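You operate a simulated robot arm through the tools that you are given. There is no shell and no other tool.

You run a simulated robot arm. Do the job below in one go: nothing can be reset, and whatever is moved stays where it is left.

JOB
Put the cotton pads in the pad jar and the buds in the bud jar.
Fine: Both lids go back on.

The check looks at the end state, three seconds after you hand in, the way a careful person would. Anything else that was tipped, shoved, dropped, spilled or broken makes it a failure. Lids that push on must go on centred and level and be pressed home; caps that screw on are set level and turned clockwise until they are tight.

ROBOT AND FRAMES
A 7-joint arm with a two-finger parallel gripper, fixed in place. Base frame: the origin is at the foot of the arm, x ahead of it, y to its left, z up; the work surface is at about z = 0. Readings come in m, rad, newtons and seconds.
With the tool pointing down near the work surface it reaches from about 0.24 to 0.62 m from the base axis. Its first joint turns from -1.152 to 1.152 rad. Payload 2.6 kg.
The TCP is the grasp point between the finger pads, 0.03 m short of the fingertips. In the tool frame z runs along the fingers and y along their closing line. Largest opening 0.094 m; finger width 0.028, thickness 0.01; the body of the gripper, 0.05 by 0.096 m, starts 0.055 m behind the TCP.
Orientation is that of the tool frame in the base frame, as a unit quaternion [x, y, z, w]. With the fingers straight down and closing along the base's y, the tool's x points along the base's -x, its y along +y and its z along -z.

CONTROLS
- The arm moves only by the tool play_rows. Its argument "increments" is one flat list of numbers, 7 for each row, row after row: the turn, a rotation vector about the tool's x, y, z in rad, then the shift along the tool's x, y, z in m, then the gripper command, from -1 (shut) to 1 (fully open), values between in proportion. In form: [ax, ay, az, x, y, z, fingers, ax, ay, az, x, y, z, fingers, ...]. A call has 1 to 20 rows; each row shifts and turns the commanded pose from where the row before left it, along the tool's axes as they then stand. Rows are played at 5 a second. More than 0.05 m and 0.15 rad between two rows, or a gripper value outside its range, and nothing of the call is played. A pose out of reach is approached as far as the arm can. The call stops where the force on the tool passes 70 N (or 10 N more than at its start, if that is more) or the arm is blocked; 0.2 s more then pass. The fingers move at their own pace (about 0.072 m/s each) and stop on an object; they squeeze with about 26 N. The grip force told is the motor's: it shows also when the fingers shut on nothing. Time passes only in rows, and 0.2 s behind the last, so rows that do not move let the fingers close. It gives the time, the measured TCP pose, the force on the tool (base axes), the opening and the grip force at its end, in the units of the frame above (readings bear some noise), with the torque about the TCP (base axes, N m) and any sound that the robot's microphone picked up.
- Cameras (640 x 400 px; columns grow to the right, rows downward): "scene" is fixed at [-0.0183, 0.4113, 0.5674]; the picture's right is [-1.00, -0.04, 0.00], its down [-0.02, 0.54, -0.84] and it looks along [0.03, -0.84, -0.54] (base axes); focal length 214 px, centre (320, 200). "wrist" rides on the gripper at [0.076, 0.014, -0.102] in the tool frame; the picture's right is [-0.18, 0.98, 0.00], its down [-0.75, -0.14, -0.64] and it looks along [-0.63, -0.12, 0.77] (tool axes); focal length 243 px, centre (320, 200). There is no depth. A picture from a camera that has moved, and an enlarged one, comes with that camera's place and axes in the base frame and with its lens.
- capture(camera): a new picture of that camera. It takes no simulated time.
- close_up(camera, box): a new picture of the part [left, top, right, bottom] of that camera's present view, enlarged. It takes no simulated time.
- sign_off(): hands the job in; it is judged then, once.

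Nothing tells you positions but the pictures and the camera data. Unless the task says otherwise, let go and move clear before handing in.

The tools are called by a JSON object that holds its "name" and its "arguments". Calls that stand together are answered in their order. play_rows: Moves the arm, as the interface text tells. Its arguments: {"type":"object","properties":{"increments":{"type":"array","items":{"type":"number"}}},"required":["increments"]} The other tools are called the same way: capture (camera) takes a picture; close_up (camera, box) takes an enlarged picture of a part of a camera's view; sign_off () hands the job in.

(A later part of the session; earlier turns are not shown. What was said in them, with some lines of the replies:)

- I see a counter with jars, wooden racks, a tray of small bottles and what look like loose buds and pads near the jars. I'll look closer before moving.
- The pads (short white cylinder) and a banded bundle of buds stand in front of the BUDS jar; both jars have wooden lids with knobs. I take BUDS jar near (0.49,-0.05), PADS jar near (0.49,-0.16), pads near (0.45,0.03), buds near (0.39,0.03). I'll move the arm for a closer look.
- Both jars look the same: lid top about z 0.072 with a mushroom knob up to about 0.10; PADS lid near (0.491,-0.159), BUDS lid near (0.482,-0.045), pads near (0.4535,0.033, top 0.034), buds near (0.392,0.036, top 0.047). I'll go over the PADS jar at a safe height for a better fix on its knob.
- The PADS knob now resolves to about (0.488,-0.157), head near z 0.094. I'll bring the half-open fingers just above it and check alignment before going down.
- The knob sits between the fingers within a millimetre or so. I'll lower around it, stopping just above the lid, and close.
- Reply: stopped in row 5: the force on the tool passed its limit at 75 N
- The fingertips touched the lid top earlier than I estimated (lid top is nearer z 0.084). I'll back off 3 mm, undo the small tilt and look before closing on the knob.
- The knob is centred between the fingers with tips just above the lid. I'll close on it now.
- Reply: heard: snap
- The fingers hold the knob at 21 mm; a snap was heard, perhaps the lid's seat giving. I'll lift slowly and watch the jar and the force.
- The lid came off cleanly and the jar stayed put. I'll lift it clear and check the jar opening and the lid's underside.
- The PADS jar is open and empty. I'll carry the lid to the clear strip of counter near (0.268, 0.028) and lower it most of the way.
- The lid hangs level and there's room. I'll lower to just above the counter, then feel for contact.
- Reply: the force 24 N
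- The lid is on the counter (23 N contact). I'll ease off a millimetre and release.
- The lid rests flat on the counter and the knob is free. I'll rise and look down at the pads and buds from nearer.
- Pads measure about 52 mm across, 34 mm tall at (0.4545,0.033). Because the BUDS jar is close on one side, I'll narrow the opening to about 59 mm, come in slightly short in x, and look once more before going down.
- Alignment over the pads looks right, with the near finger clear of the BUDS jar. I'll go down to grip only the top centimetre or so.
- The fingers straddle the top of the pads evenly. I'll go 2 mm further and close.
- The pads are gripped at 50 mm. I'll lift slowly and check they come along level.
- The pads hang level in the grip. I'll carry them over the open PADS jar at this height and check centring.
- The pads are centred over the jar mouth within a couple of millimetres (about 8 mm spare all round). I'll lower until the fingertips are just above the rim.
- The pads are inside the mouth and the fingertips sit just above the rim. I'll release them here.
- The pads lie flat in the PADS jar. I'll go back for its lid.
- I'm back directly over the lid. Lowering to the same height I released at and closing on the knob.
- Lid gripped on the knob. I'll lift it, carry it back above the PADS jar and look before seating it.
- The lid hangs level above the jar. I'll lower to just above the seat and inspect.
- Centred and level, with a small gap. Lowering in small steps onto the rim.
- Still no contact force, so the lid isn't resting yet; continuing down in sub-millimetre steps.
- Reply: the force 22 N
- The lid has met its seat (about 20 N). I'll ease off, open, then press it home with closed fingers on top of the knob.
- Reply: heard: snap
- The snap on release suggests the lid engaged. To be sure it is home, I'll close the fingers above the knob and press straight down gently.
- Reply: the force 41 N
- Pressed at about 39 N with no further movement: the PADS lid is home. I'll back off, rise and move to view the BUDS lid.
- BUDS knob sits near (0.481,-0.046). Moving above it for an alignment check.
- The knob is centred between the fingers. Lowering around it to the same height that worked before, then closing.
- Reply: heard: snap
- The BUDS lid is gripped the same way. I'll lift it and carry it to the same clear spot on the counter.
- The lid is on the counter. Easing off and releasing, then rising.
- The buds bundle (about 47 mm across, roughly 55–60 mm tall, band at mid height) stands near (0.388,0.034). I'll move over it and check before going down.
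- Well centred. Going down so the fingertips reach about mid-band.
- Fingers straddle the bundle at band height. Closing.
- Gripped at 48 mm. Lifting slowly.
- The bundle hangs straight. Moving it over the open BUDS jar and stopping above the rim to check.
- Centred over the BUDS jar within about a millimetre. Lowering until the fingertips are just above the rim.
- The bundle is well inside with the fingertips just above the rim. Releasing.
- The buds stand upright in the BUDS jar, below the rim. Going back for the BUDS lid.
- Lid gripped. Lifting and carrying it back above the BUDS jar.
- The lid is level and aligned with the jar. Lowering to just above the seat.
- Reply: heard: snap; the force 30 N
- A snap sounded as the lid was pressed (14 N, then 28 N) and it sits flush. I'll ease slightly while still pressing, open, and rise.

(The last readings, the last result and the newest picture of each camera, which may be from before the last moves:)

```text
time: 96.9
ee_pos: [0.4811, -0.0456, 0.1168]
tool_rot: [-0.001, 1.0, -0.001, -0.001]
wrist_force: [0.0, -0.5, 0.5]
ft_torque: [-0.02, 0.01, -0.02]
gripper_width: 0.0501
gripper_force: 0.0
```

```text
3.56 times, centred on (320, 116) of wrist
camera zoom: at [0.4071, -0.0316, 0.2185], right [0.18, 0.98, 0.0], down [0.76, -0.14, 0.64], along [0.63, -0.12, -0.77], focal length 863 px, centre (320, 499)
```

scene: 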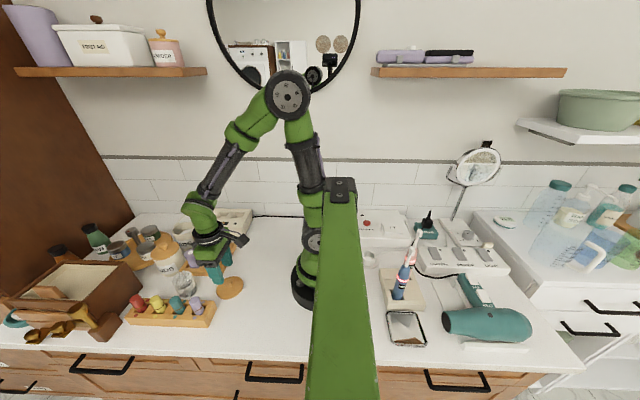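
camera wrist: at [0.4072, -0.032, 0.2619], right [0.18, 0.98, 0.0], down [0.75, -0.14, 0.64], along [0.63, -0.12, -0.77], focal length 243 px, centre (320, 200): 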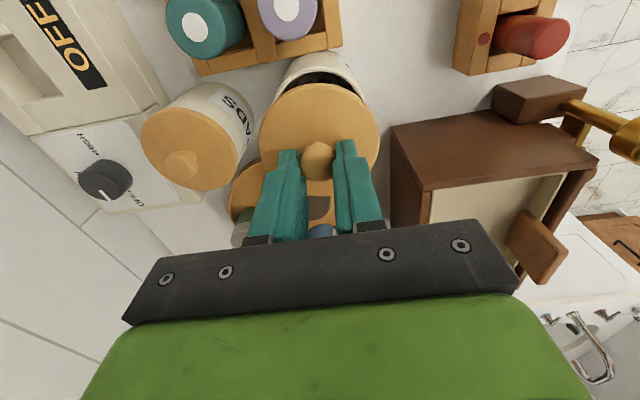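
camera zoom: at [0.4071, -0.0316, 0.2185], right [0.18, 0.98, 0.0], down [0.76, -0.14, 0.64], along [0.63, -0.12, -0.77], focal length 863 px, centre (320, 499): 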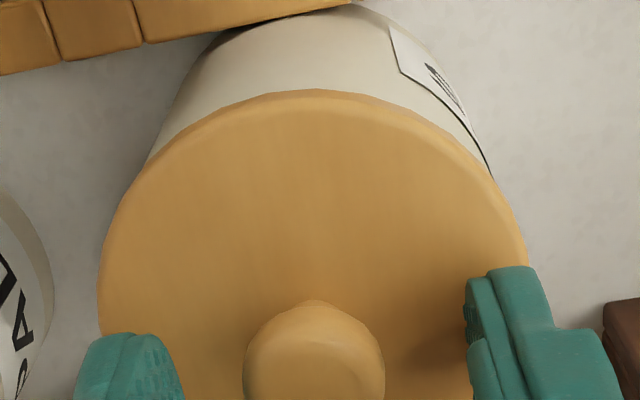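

{"name": "play_rows", "arguments": {"increments": [0, 0, 0, 0, 0, -0.012, 0.064, 0, 0, 0, 0, 0, -0.016, 0.064, 0, 0, 0, 0, 0, -0.016, 0.064, 0, 0, 0, 0.002, -0.0003, 0, -1, 0, 0, 0, 0, 0, 0, -1, 0, 0, 0, 0, 0, 0, -1]}}

{"name": "close_up", "arguments": {"camera": "wrist", "box": [230, 60, 410, 172]}}

{"name": "close_up", "arguments": {"camera": "scene", "box": [137, 215, 217, 265]}}

```text
time: 98.3
ee_pos: [0.4811, -0.0461, 0.1608]
tool_rot: [0.0, 1.0, -0.001, 0.0]
wrist_force: [-0.1, 0.8, 0.3]
ft_torque: [-0.01, 0.0, 0.0]
gripper_width: 0.0
gripper_force: 25.8
```

```text
3.56 times, centred on (320, 116) of wrist
camera zoom: at [0.4053, -0.0323, 0.2632], right [0.18, 0.98, 0.0], down [0.75, -0.14, 0.64], along [0.63, -0.12, -0.77], focal length 863 px, centre (320, 499)
```

zoom: 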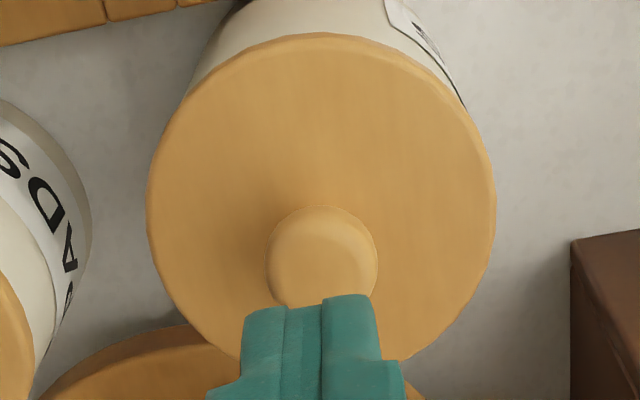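

```text
8.00 times, centred on (177, 240) of scene
camera zoom: at [-0.0183, 0.4113, 0.5674], right [-1.0, -0.04, 0.0], down [-0.02, 0.54, -0.84], along [0.03, -0.84, -0.54], focal length 1716 px, centre (1464, -120)
```

zoom: 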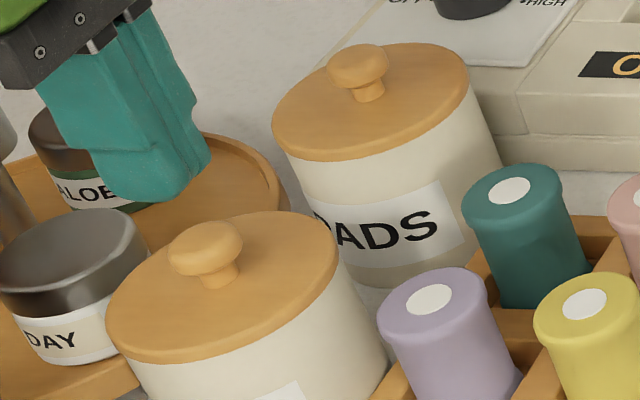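

{"name": "play_rows", "arguments": {"increments": [0, 0, 0, 0.0015, 0.0003, 0.007, -1, 0, 0, 0, 0, 0, 0.007, -1, 0, 0, 0, 0, 0, 0.006, -1, 0, 0, 0, 0, 0, 0.002, -1, 0, 0, 0, 0, 0, 0.002, -1, 0, 0, 0, 0, 0, 0.001, -1, 0, 0, 0, 0, 0, 0.001, -1, 0, 0, 0, 0, 0, 0, -1]}}

{"name": "close_up", "arguments": {"camera": "scene", "box": [137, 215, 201, 255]}}

```text
time: 100.1
ee_pos: [0.4787, -0.0471, 0.1348]
tool_rot: [0.0, 1.0, -0.001, 0.0]
wrist_force: [-3.2, 0.7, 8.3]
ft_torque: [0.01, 0.1, -0.01]
gripper_width: 0.0
gripper_force: 26.0
```

```text
10.00 times, centred on (169, 235) of scene
camera zoom: at [-0.0184, 0.4113, 0.5674], right [-1.0, -0.04, 0.0], down [-0.02, 0.54, -0.84], along [0.03, -0.84, -0.54], focal length 2145 px, centre (1830, -150)
```

zoom: 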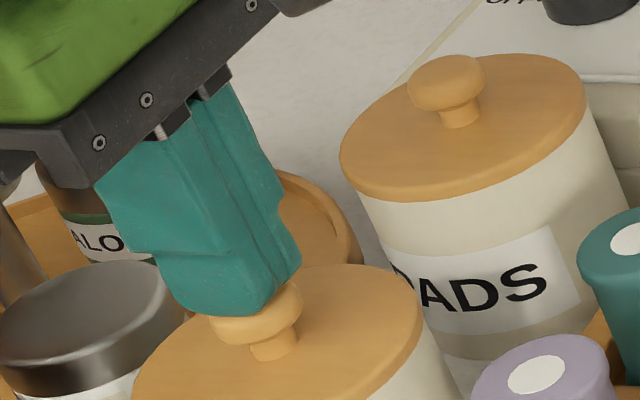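

{"name": "play_rows", "arguments": {"increments": [0, 0, 0, 0, 0, 0.001, -1, 0, 0, 0, 0, 0, 0.001, -1, 0, 0, 0, 0, 0, 0.0005, -1, 0, 0, 0, 0, 0, 0, -1]}}

{"name": "close_up", "arguments": {"camera": "scene", "box": [137, 225, 201, 265]}}

```text
time: 101.1
ee_pos: [0.4793, -0.0466, 0.1357]
tool_rot: [0.0, 1.0, -0.001, 0.002]
wrist_force: [-13.9, -0.8, 40.7]
ft_torque: [0.02, 0.61, -0.05]
gripper_width: 0.0
gripper_force: 26.1
```

```text
10.00 times, centred on (169, 245) of scene
camera zoom: at [-0.0186, 0.4113, 0.5674], right [-1.0, -0.04, 0.0], down [-0.02, 0.54, -0.84], along [0.03, -0.84, -0.54], focal length 2145 px, centre (1830, -250)
```

zoom: 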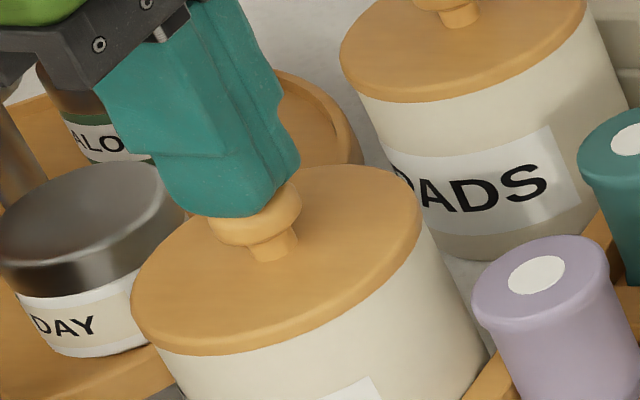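

Pressed at about 41 N with no movement and no new click: the BUDS lid is home too. I'll back off, rise clear and check everything.

{"name": "play_rows", "arguments": {"increments": [0, 0, 0, 0, 0, -0.0025, -1, 0, 0, 0, 0, 0, -0.01, -1, 0, 0, 0, 0, 0, -0.02, -1, 0, 0, 0, 0, 0, -0.025, -1, 0, 0, 0, 0, 0, -0.03, 0.5, 0, 0, 0, 0, 0, -0.03, 1, 0, 0, 0, 0.015, -0.003, -0.02, 1, 0, 0, 0, 0.02, -0.003, -0.02, 1, 0, 0, 0, 0.025, -0.003, -0.01, 1, 0, 0, 0, 0.025, -0.003, 0, 1, 0, 0, 0, 0.025, -0.003, 0, 1, 0, 0, 0, 0.025, -0.003, 0, 1, 0, 0, 0, 0.025, -0.003, 0, 1, 0, 0, 0, 0, 0, 0, 1]}}

{"name": "capture", "arguments": {"camera": "scene"}}

{"name": "capture", "arguments": {"camera": "wrist"}}

{"name": "close_up", "arguments": {"camera": "scene", "box": [80, 190, 272, 310]}}

{"name": "close_up", "arguments": {"camera": "scene", "box": [141, 215, 221, 265]}}

```text
time: 104.1
ee_pos: [0.319, -0.0689, 0.3002]
tool_rot: [0.0, 1.0, 0.0, 0.0]
wrist_force: [-0.3, -0.5, -0.3]
ft_torque: [-0.02, 0.01, 0.02]
gripper_width: 0.0943
gripper_force: 0.0
```

```text
taken
```

scene: 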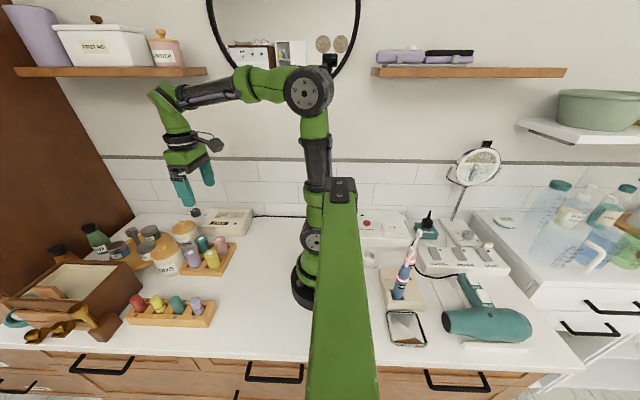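

```text
taken
camera wrist: at [0.2433, -0.0542, 0.4027], right [0.18, 0.98, 0.0], down [0.75, -0.14, 0.64], along [0.63, -0.12, -0.77], focal length 243 px, centre (320, 200)
```

wrist: 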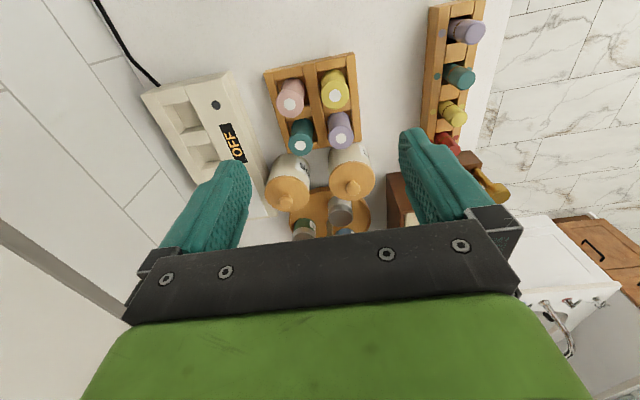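

```text
3.33 times, centred on (176, 250) of scene
camera zoom: at [-0.0183, 0.4113, 0.5674], right [-1.0, -0.04, 0.0], down [-0.02, 0.54, -0.84], along [0.03, -0.84, -0.54], focal length 715 px, centre (800, 33)
```

zoom: 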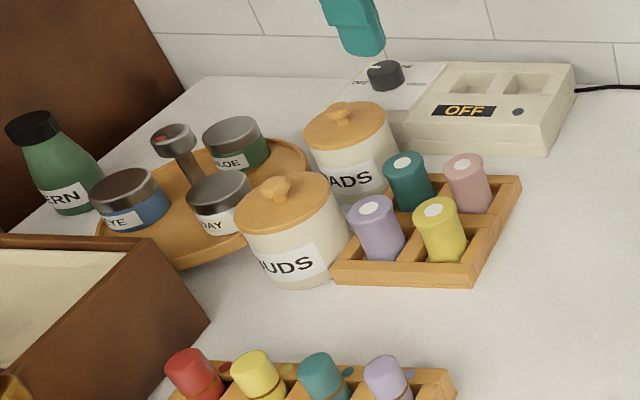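

```text
8.00 times, centred on (181, 240) of scene
camera zoom: at [-0.0183, 0.4113, 0.5674], right [-1.0, -0.04, 0.0], down [-0.02, 0.54, -0.84], along [0.03, -0.84, -0.54], focal length 1716 px, centre (1432, -120)
```

zoom: 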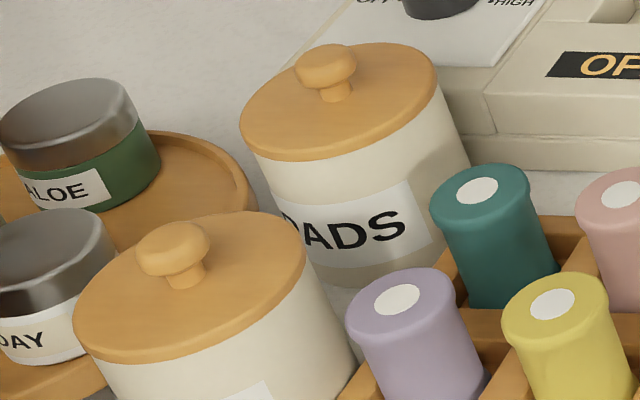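

Both lids are back in the positions they started in, level and flush. The pads and buds are gone from the counter, and the racks, tray and other items look undisturbed. The arm is clear with the gripper open, so I'm handing in.

{"name": "sign_off", "arguments": {}}

```text
The job is handed in.
```

The cotton pads are in the PADS jar and the buds are in the BUDS jar. Both lids are back on, and I've handed the job in.

- **Contents:** the pads lie flat in their jar, and the bundle of buds stands upright, below the rim.
- **Lids:** each lid snapped once as it went back on. I then pressed each one down at about 40 N and neither moved further. They look level and flush, within about a millimetre of where they started.
- **Surroundings:** nothing else on the counter looks moved or tipped. The arm is clear with the gripper open.

While reaching for the PADS lid the first time, I misjudged its height and the fingertips pushed down on it at about 75 N before the arm stopped. I saw no damage, and the jar did not shift.
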